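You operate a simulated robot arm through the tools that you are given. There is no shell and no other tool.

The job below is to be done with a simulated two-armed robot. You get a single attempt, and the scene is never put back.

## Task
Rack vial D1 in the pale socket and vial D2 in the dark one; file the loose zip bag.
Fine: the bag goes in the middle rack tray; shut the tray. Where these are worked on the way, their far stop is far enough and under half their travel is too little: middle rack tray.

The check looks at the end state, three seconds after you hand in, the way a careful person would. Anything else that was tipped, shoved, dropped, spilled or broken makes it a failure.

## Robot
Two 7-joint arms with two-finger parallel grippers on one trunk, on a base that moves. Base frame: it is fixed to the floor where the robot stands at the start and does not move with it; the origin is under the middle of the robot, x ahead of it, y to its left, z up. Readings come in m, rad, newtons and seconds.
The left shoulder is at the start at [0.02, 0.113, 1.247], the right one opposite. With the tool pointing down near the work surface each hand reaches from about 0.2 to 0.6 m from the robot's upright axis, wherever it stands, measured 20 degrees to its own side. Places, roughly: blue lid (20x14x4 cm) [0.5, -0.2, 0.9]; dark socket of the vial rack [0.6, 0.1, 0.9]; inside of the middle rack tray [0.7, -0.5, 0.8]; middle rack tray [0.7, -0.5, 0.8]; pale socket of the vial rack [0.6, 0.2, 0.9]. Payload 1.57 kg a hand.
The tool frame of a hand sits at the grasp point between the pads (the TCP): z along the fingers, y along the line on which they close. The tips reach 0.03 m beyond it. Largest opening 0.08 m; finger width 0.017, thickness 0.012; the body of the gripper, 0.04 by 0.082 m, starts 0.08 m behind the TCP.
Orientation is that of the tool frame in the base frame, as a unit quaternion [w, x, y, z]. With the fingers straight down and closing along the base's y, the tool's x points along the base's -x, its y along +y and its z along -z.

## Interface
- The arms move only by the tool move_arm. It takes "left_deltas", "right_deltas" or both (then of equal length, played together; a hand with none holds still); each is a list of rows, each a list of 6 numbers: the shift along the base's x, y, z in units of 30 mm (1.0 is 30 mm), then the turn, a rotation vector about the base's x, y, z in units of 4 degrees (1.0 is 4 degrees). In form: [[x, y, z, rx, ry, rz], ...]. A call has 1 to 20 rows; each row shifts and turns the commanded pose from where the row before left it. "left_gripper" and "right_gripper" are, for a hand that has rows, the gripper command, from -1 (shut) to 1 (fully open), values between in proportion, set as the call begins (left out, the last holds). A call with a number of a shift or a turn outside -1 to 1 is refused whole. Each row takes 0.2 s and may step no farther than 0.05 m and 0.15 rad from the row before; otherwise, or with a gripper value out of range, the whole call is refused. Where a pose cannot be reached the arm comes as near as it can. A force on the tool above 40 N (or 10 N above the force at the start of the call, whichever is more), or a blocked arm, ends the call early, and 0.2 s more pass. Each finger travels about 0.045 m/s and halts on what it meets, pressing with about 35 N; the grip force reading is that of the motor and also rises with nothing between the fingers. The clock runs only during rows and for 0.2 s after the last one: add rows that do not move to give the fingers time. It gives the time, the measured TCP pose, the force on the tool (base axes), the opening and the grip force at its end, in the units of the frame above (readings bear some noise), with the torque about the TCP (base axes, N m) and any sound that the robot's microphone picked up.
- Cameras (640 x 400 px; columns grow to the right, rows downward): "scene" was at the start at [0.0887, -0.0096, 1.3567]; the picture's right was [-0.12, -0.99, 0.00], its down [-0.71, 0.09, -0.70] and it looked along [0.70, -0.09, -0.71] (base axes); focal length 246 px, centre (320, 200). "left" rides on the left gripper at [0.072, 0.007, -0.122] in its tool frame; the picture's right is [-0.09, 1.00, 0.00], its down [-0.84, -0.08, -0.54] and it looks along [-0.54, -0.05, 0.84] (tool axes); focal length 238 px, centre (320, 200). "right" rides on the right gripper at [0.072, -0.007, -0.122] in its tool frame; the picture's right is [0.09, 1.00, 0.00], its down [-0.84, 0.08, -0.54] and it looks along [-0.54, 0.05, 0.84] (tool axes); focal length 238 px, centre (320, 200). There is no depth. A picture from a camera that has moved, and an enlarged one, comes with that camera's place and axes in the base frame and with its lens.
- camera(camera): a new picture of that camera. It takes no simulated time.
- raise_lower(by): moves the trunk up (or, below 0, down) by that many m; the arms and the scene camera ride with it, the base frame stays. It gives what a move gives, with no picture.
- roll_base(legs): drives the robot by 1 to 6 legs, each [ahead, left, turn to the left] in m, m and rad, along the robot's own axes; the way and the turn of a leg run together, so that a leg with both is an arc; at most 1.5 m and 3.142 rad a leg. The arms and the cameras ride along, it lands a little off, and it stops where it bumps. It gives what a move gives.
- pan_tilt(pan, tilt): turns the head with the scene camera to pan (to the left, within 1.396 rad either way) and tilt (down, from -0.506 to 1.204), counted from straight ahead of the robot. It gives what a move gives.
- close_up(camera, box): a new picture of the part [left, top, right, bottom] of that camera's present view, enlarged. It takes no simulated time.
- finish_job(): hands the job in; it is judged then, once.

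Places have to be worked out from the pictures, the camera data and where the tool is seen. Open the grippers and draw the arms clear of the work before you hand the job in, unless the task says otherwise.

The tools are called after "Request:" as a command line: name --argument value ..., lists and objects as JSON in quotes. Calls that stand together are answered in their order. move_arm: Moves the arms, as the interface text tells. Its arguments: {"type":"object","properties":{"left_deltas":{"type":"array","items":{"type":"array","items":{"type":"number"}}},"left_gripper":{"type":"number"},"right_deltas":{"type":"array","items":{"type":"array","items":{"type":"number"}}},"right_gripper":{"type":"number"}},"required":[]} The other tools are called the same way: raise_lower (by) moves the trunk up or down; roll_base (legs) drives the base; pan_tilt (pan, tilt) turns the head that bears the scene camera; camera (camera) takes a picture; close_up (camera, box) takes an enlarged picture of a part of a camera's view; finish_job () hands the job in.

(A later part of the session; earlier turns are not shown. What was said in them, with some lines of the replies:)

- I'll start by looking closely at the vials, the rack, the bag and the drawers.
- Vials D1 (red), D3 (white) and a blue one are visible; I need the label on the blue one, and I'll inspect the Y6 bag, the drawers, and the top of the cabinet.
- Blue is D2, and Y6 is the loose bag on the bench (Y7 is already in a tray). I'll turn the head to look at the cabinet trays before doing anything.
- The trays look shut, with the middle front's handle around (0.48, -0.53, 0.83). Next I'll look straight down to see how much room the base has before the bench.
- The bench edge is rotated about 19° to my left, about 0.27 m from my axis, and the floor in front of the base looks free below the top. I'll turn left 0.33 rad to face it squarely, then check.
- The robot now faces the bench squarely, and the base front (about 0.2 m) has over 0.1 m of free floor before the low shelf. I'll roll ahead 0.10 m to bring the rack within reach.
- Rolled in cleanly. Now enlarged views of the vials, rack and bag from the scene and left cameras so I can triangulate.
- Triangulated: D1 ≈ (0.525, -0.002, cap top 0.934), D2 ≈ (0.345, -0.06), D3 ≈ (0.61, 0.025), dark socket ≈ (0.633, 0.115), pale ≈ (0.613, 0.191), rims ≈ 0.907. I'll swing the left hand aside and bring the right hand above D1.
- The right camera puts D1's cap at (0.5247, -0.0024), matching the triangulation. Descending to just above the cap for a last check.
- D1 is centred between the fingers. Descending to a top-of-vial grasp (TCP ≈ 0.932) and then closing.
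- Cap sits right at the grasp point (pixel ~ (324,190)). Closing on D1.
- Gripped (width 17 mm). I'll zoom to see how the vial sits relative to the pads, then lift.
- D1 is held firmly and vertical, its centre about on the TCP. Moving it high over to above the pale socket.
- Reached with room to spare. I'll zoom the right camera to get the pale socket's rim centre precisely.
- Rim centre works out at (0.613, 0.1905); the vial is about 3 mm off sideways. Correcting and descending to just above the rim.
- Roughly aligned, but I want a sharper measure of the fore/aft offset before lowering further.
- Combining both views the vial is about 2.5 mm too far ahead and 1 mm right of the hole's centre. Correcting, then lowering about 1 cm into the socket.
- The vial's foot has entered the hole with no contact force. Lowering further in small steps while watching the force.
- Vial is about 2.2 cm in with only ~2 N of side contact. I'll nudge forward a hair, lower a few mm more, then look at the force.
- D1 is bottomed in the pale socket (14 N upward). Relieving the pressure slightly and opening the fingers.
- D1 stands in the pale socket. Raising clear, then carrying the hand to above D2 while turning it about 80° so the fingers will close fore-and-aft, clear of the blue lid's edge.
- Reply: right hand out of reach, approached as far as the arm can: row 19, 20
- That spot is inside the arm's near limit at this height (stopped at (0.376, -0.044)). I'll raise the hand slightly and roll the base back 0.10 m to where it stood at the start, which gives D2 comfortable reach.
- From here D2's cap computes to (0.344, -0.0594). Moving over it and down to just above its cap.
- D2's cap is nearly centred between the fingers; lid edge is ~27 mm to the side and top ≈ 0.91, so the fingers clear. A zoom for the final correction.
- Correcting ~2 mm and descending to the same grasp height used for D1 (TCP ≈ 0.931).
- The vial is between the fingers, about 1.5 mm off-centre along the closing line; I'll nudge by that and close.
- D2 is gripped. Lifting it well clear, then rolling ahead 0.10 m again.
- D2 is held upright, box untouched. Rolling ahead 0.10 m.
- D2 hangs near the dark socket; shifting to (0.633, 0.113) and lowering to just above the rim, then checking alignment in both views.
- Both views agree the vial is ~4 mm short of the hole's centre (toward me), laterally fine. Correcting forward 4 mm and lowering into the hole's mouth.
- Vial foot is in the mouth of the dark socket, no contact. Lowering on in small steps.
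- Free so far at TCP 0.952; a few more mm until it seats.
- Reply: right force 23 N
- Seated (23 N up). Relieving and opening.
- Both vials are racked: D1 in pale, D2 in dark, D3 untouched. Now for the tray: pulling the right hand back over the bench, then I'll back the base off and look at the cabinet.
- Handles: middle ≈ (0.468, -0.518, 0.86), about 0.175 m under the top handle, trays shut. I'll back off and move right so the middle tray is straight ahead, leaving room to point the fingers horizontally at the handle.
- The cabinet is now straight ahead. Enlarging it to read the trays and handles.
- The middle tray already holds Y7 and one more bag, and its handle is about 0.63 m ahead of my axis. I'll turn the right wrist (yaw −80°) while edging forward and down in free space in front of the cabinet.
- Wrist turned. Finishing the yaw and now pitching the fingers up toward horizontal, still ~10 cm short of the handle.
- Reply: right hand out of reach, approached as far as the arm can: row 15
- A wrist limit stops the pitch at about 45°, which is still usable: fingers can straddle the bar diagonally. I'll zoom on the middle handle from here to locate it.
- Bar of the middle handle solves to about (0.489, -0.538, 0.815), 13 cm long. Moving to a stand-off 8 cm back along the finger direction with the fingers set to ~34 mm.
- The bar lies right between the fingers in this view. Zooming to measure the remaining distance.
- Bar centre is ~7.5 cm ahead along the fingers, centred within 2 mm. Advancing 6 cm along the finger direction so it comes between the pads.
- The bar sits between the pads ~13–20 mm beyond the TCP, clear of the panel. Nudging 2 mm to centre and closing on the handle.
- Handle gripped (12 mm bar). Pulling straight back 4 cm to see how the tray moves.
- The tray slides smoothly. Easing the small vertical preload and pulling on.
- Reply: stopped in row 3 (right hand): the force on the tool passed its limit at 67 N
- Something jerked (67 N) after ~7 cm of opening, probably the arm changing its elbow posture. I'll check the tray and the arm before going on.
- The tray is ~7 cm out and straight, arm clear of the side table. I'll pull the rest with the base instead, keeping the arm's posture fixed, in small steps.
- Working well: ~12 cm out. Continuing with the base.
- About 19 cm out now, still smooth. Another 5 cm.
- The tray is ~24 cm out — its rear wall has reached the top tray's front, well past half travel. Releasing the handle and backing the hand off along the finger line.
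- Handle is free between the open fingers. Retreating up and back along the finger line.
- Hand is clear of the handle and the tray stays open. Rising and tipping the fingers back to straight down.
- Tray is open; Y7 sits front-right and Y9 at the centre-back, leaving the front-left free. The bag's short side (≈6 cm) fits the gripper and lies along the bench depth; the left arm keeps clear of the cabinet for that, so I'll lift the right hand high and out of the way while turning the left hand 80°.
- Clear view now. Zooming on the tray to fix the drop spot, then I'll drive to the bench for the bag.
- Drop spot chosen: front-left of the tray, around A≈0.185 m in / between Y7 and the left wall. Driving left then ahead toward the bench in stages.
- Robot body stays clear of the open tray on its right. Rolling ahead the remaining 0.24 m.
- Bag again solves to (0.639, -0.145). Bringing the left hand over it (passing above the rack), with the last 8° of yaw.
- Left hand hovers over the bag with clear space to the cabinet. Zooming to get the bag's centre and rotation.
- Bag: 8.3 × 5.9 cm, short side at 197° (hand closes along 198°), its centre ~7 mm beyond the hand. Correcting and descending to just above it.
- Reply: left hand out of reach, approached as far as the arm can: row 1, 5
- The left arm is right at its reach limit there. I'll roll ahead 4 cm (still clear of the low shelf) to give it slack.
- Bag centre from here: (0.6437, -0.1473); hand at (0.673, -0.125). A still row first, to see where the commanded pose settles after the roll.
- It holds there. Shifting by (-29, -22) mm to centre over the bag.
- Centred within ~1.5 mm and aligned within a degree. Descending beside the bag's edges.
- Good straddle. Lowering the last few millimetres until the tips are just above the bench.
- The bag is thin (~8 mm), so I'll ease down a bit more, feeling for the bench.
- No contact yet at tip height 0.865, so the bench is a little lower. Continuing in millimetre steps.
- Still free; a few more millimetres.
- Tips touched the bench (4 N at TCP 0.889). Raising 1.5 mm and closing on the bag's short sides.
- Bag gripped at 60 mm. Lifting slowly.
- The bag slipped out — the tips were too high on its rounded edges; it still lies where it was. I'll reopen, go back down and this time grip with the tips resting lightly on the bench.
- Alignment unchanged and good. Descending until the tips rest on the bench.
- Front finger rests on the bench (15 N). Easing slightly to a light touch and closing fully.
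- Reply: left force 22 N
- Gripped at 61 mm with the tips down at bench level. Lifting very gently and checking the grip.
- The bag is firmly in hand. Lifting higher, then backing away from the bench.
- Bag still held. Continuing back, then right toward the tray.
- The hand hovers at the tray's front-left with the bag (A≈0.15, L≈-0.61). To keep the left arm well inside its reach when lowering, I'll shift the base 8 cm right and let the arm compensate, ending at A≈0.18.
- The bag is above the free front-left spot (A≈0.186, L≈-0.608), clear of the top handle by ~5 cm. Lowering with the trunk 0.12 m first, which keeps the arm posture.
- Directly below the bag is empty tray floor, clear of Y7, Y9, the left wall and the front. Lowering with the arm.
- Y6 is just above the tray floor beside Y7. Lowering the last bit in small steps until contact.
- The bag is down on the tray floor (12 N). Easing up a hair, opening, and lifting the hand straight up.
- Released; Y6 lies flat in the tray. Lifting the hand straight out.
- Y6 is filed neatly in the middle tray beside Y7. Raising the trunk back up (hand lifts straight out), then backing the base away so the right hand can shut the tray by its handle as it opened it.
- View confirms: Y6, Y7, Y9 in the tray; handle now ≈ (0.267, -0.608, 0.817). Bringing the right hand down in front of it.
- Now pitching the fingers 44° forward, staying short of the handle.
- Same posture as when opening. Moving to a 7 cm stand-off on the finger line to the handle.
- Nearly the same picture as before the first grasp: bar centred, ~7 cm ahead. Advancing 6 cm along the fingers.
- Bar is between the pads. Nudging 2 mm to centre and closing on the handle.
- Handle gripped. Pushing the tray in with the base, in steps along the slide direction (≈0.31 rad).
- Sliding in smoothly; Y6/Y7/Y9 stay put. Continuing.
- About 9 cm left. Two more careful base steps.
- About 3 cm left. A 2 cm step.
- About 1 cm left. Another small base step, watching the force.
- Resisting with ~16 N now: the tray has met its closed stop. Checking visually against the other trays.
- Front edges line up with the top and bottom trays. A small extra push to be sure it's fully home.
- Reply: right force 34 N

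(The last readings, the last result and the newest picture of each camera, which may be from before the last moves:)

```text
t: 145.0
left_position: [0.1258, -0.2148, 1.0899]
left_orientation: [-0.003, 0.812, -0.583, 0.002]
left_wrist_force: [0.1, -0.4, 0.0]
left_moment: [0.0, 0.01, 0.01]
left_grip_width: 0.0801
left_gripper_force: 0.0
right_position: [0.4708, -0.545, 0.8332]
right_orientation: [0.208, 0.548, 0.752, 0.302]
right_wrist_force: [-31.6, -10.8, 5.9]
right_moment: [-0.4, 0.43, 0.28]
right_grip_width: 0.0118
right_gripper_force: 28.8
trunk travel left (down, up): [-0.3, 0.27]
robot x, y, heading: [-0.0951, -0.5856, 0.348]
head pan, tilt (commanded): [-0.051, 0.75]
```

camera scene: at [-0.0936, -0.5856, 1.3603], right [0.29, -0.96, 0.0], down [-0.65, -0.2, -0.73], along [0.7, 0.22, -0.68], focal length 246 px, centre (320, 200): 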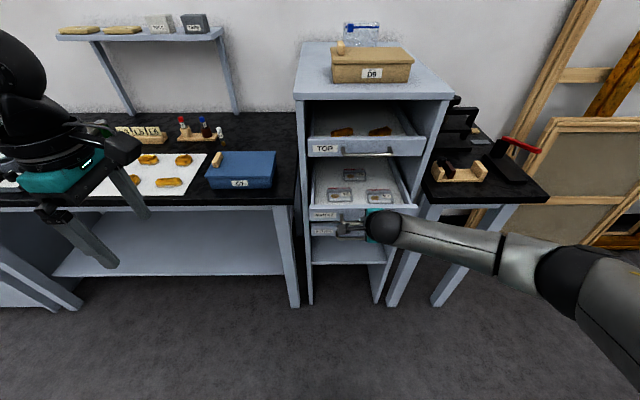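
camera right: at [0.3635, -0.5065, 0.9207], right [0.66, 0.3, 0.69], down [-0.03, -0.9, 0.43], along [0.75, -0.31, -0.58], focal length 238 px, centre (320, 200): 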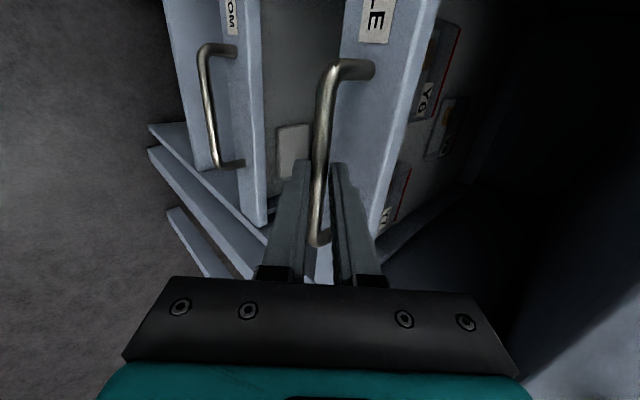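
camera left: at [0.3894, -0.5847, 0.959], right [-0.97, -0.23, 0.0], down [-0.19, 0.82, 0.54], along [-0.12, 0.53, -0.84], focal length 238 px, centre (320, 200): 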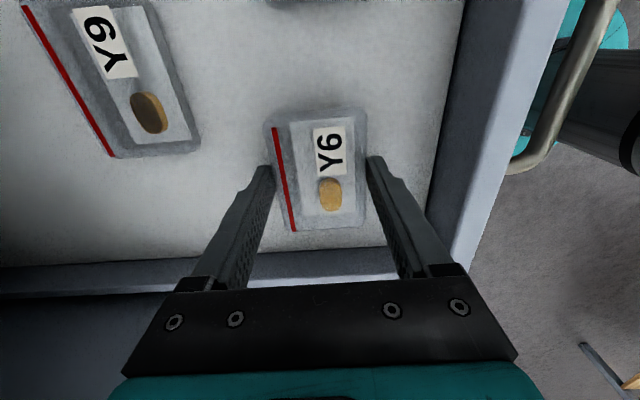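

Solid stop (32 N, no movement) — the tray is shut. Relieving the push, then opening the fingers.

Request:
move_arm --right_deltas '[[-0.1, -0.032, 0, 0, 0, 0], [-0.1, -0.032, 0, 0, 0, 0], [-0.02, -0.006, 0, 0, 0, 0]]'

Request:
move_arm --right_deltas '[[0, 0, 0, 0, 0, 0], [0, 0, 0, 0, 0, 0], [0, 0, 0, 0, 0, 0], [0, 0, 0, 0, 0, 0]]' --right_gripper -0.15

Request:
camera --camera "right"

Request:
close_up --camera "right" --box '[250, 100, 410, 260]'

```text
t: 145.8
left_position: [0.1323, -0.2136, 1.0896]
left_orientation: [-0.001, 0.812, -0.584, 0.001]
left_wrist_force: [0.0, 0.7, -0.4]
left_moment: [0.0, 0.01, 0.03]
left_grip_width: 0.0798
left_gripper_force: 0.0
right_position: [0.4713, -0.5449, 0.8346]
right_orientation: [0.209, 0.548, 0.751, 0.303]
right_wrist_force: [1.7, 4.7, -18.0]
right_moment: [0.1, 0.24, 0.71]
right_grip_width: 0.0117
right_gripper_force: 29.4
trunk travel left (down, up): [-0.3, 0.27]
robot x, y, heading: [-0.0981, -0.5837, 0.353]
head pan, tilt (commanded): [-0.051, 0.75]
```

```text
t: 146.8
left_position: [0.1292, -0.2131, 1.0899]
left_orientation: [-0.001, 0.812, -0.583, 0.001]
left_wrist_force: [0.6, -0.1, 0.4]
left_moment: [-0.03, 0.0, 0.0]
left_grip_width: 0.0799
left_gripper_force: 0.1
right_position: [0.4701, -0.5456, 0.8349]
right_orientation: [0.211, 0.547, 0.751, 0.304]
right_wrist_force: [-0.2, -0.4, -0.1]
right_moment: [0.04, 0.03, -0.02]
right_grip_width: 0.0342
right_gripper_force: 0.0
trunk travel left (down, up): [-0.3, 0.27]
robot x, y, heading: [-0.0998, -0.5865, 0.351]
head pan, tilt (commanded): [-0.051, 0.75]
```

```text
taken
camera right: at [0.364, -0.5063, 0.9203], right [0.66, 0.3, 0.69], down [-0.03, -0.9, 0.43], along [0.75, -0.31, -0.59], focal length 238 px, centre (320, 200)
```

right: 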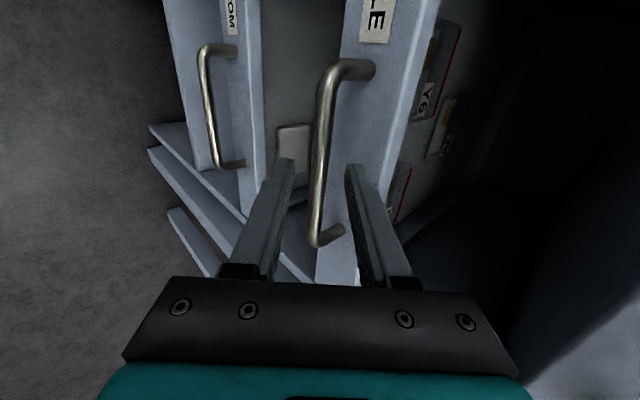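

```text
2.50 times, centred on (330, 180) of right
camera zoom: at [0.364, -0.5063, 0.9203], right [0.66, 0.3, 0.69], down [-0.03, -0.9, 0.43], along [0.75, -0.31, -0.59], focal length 596 px, centre (295, 250)
```

zoom: 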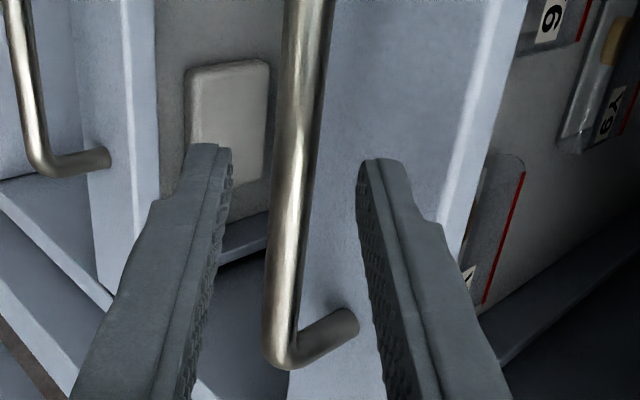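

Fingers are clear of the bar on both sides. Retreating along the finger line.

Request:
move_arm --right_deltas '[[-0.361, -0.125, 0.404, 0, 0, 0], [-0.361, -0.125, 0.404, 0, 0, 0], [-0.361, -0.125, 0.404, 0, 0, 0], [-0.361, -0.125, 0.404, 0, 0, 0], [-0.361, -0.125, 0.404, 0, 0, 0]]'

Request:
camera --camera "right"

Request:
close_up --camera "scene" --box '[290, 120, 450, 280]'

```text
t: 148.0
left_position: [0.1296, -0.2149, 1.0892]
left_orientation: [-0.001, 0.812, -0.583, 0.0]
left_wrist_force: [-0.4, 0.3, 0.5]
left_moment: [0.02, -0.02, -0.01]
left_grip_width: 0.0796
left_gripper_force: 0.1
right_position: [0.4152, -0.5646, 0.8959]
right_orientation: [0.21, 0.546, 0.752, 0.304]
right_wrist_force: [-0.4, 0.0, -0.5]
right_moment: [0.01, 0.02, 0.0]
right_grip_width: 0.0337
right_gripper_force: 0.0
trunk travel left (down, up): [-0.3, 0.27]
robot x, y, heading: [-0.0964, -0.5857, 0.351]
head pan, tilt (commanded): [-0.051, 0.75]
```

```text
taken
camera right: at [0.3097, -0.5254, 0.9803], right [0.66, 0.3, 0.68], down [-0.04, -0.9, 0.43], along [0.75, -0.31, -0.59], focal length 238 px, centre (320, 200)
```

right: 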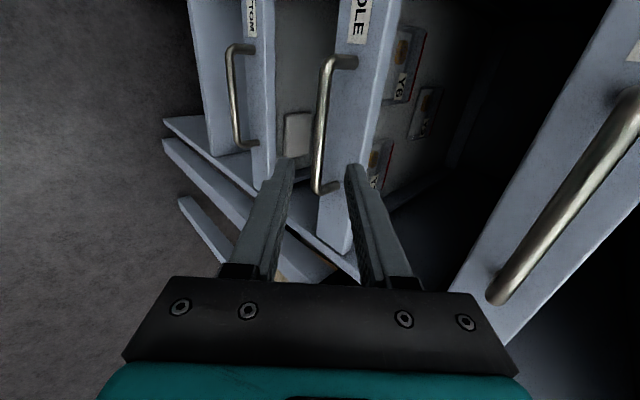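

```text
2.50 times, centred on (370, 200) of scene
camera zoom: at [-0.0103, -0.557, 1.3603], right [0.3, -0.96, 0.0], down [-0.65, -0.2, -0.73], along [0.7, 0.22, -0.68], focal length 614 px, centre (195, 200)
```

zoom: 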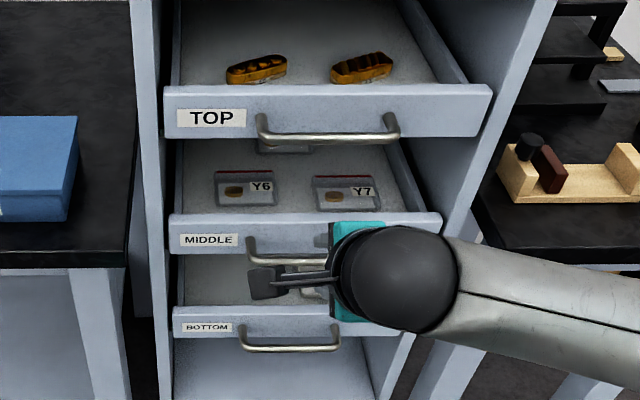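

Clear of the handle. Backing the base away with both hands, opening the grippers, then a final look.

Request:
roll_base --legs '[[-0.25, 0, 0]]'

Request:
move_arm --right_deltas '[[-0.2, -0.3, 0.6, 0, 0, 0], [-0.2, -0.3, 0.6, -0.336, 0.942, 0], [-0.2, -0.3, 0.6, -0.336, 0.942, 0], [0, -0.3, 0.6, -0.336, 0.942, 0], [0, -0.3, 0.6, -0.336, 0.942, 0], [0, -0.3, 0.6, -0.336, 0.942, 0], [0, -0.3, 0.6, -0.336, 0.942, 0], [0, -0.3, 0.4, -0.336, 0.942, 0], [0, 0, 0.4, -0.336, 0.942, 0], [0, 0, 0.4, -0.336, 0.942, 0], [0, 0, 0.4, -0.336, 0.942, 0], [0, 0, 0.4, -0.336, 0.942, 0]]' --right_gripper 1

Request:
pan_tilt --pan 0.05 --tilt 0.7

Request:
camera --camera "scene"

```text
t: 149.8
left_position: [-0.1048, -0.298, 1.0889]
left_orientation: [-0.001, 0.811, -0.584, 0.002]
left_wrist_force: [0.2, 0.0, -1.1]
left_moment: [0.02, -0.02, -0.04]
left_grip_width: 0.0796
left_gripper_force: 0.0
right_position: [0.1803, -0.651, 0.8953]
right_orientation: [0.211, 0.548, 0.75, 0.304]
right_wrist_force: [0.2, -0.7, -1.0]
right_moment: [-0.01, -0.02, 0.0]
right_grip_width: 0.0339
right_gripper_force: 0.0
trunk travel left (down, up): [-0.3, 0.27]
robot x, y, heading: [-0.3314, -0.6717, 0.35]
head pan, tilt (commanded): [-0.051, 0.75]
```

```text
t: 152.4
left_position: [-0.1031, -0.2998, 1.0888]
left_orientation: [-0.001, 0.811, -0.585, 0.001]
left_wrist_force: [0.5, 0.4, 0.6]
left_moment: [-0.02, 0.02, 0.02]
left_grip_width: 0.0799
left_gripper_force: 0.0
right_position: [0.1645, -0.7215, 1.0819]
right_orientation: [-0.002, 0.588, 0.809, -0.006]
right_wrist_force: [-0.5, 0.7, 0.5]
right_moment: [0.0, 0.01, 0.01]
right_grip_width: 0.0801
right_gripper_force: 0.1
trunk travel left (down, up): [-0.3, 0.27]
robot x, y, heading: [-0.3344, -0.6686, 0.349]
head pan, tilt (commanded): [-0.051, 0.75]
```

```text
t: 153.1
left_position: [-0.1041, -0.2989, 1.0894]
left_orientation: [-0.003, 0.812, -0.584, 0.001]
left_wrist_force: [0.2, -0.1, -0.6]
left_moment: [-0.03, 0.0, -0.01]
left_grip_width: 0.0802
left_gripper_force: 0.1
right_position: [0.1641, -0.7216, 1.0801]
right_orientation: [-0.001, 0.589, 0.808, -0.006]
right_wrist_force: [-1.0, 0.5, 0.3]
right_moment: [0.04, 0.02, 0.03]
right_grip_width: 0.0803
right_gripper_force: 0.0
trunk travel left (down, up): [-0.3, 0.27]
robot x, y, heading: [-0.3325, -0.6712, 0.351]
head pan, tilt (commanded): [0.051, 0.7]
```

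```text
taken
camera scene: at [-0.2447, -0.6336, 1.3646], right [0.39, -0.92, 0.0], down [-0.59, -0.25, -0.76], along [0.7, 0.3, -0.64], focal length 246 px, centre (320, 200)
```

scene: 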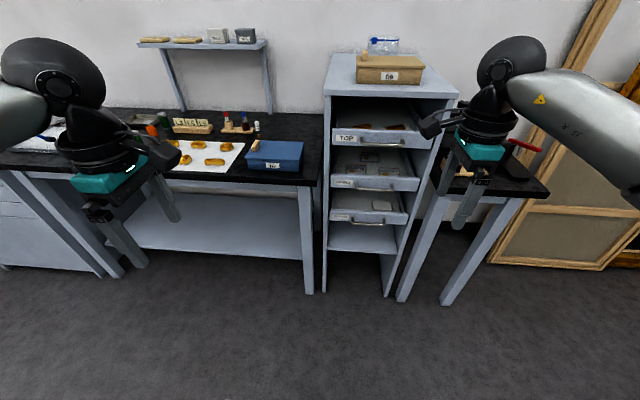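

Everything is clear of the work. A last enlarged check of the rack, the bench and the trays.

Request:
close_up --camera "scene" --box '[150, 90, 330, 200]'

Request:
close_up --camera "scene" --box '[310, 80, 480, 270]'

```text
3.56 times, centred on (240, 145) of scene
camera zoom: at [-0.2447, -0.6336, 1.3646], right [0.39, -0.92, 0.0], down [-0.59, -0.25, -0.76], along [0.7, 0.3, -0.64], focal length 874 px, centre (604, 396)
```

zoom: 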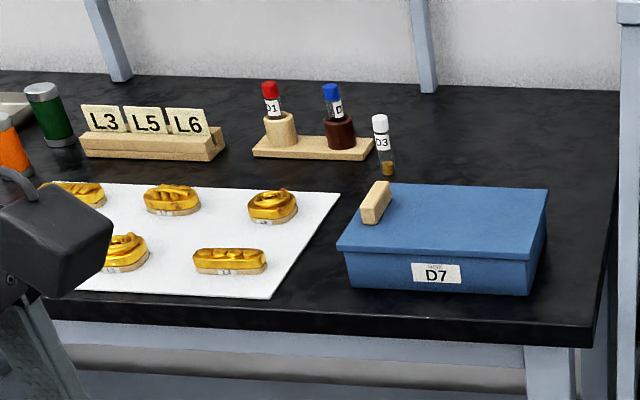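

```text
2.11 times, centred on (395, 175) of scene
camera zoom: at [-0.2447, -0.6336, 1.3646], right [0.39, -0.92, 0.0], down [-0.59, -0.25, -0.76], along [0.7, 0.3, -0.64], focal length 517 px, centre (162, 253)
```

zoom: 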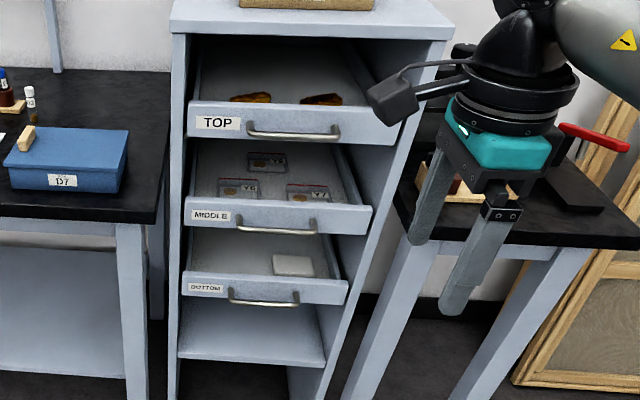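

D1 stands in the pale socket and D2 in the dark one. Y6 lies in the shut middle tray with Y7 and Y9, D3 and the box are undisturbed, and both hands are open and clear. Handing in.

Request:
finish_job

```text
The job is handed in.
```

The job is handed in. I don't have the judge's result.

- **Vials:** D1 is seated in the pale socket and D2 in the dark one. D3 was not touched.
- **Bag:** The loose zip bag, labelled Y6, lies flat in the middle tray at the front left, beside Y7 and in front of Y9. It slipped out of the grip on the first lift and stayed on the bench where it was. The second lift held.
- **Tray:** I pulled the middle tray out about 24 cm, which I judged to be well past half its travel, though I did not pull it to its far stop. I then pushed it shut until it met a solid stop and its front lined up with the top and bottom trays. While I was opening it, the arm jerked once at about 67 N. The tray stayed straight, and I did the rest by moving the base.

In the last pictures nothing else had been tipped or moved, and both hands were open and clear of the work.
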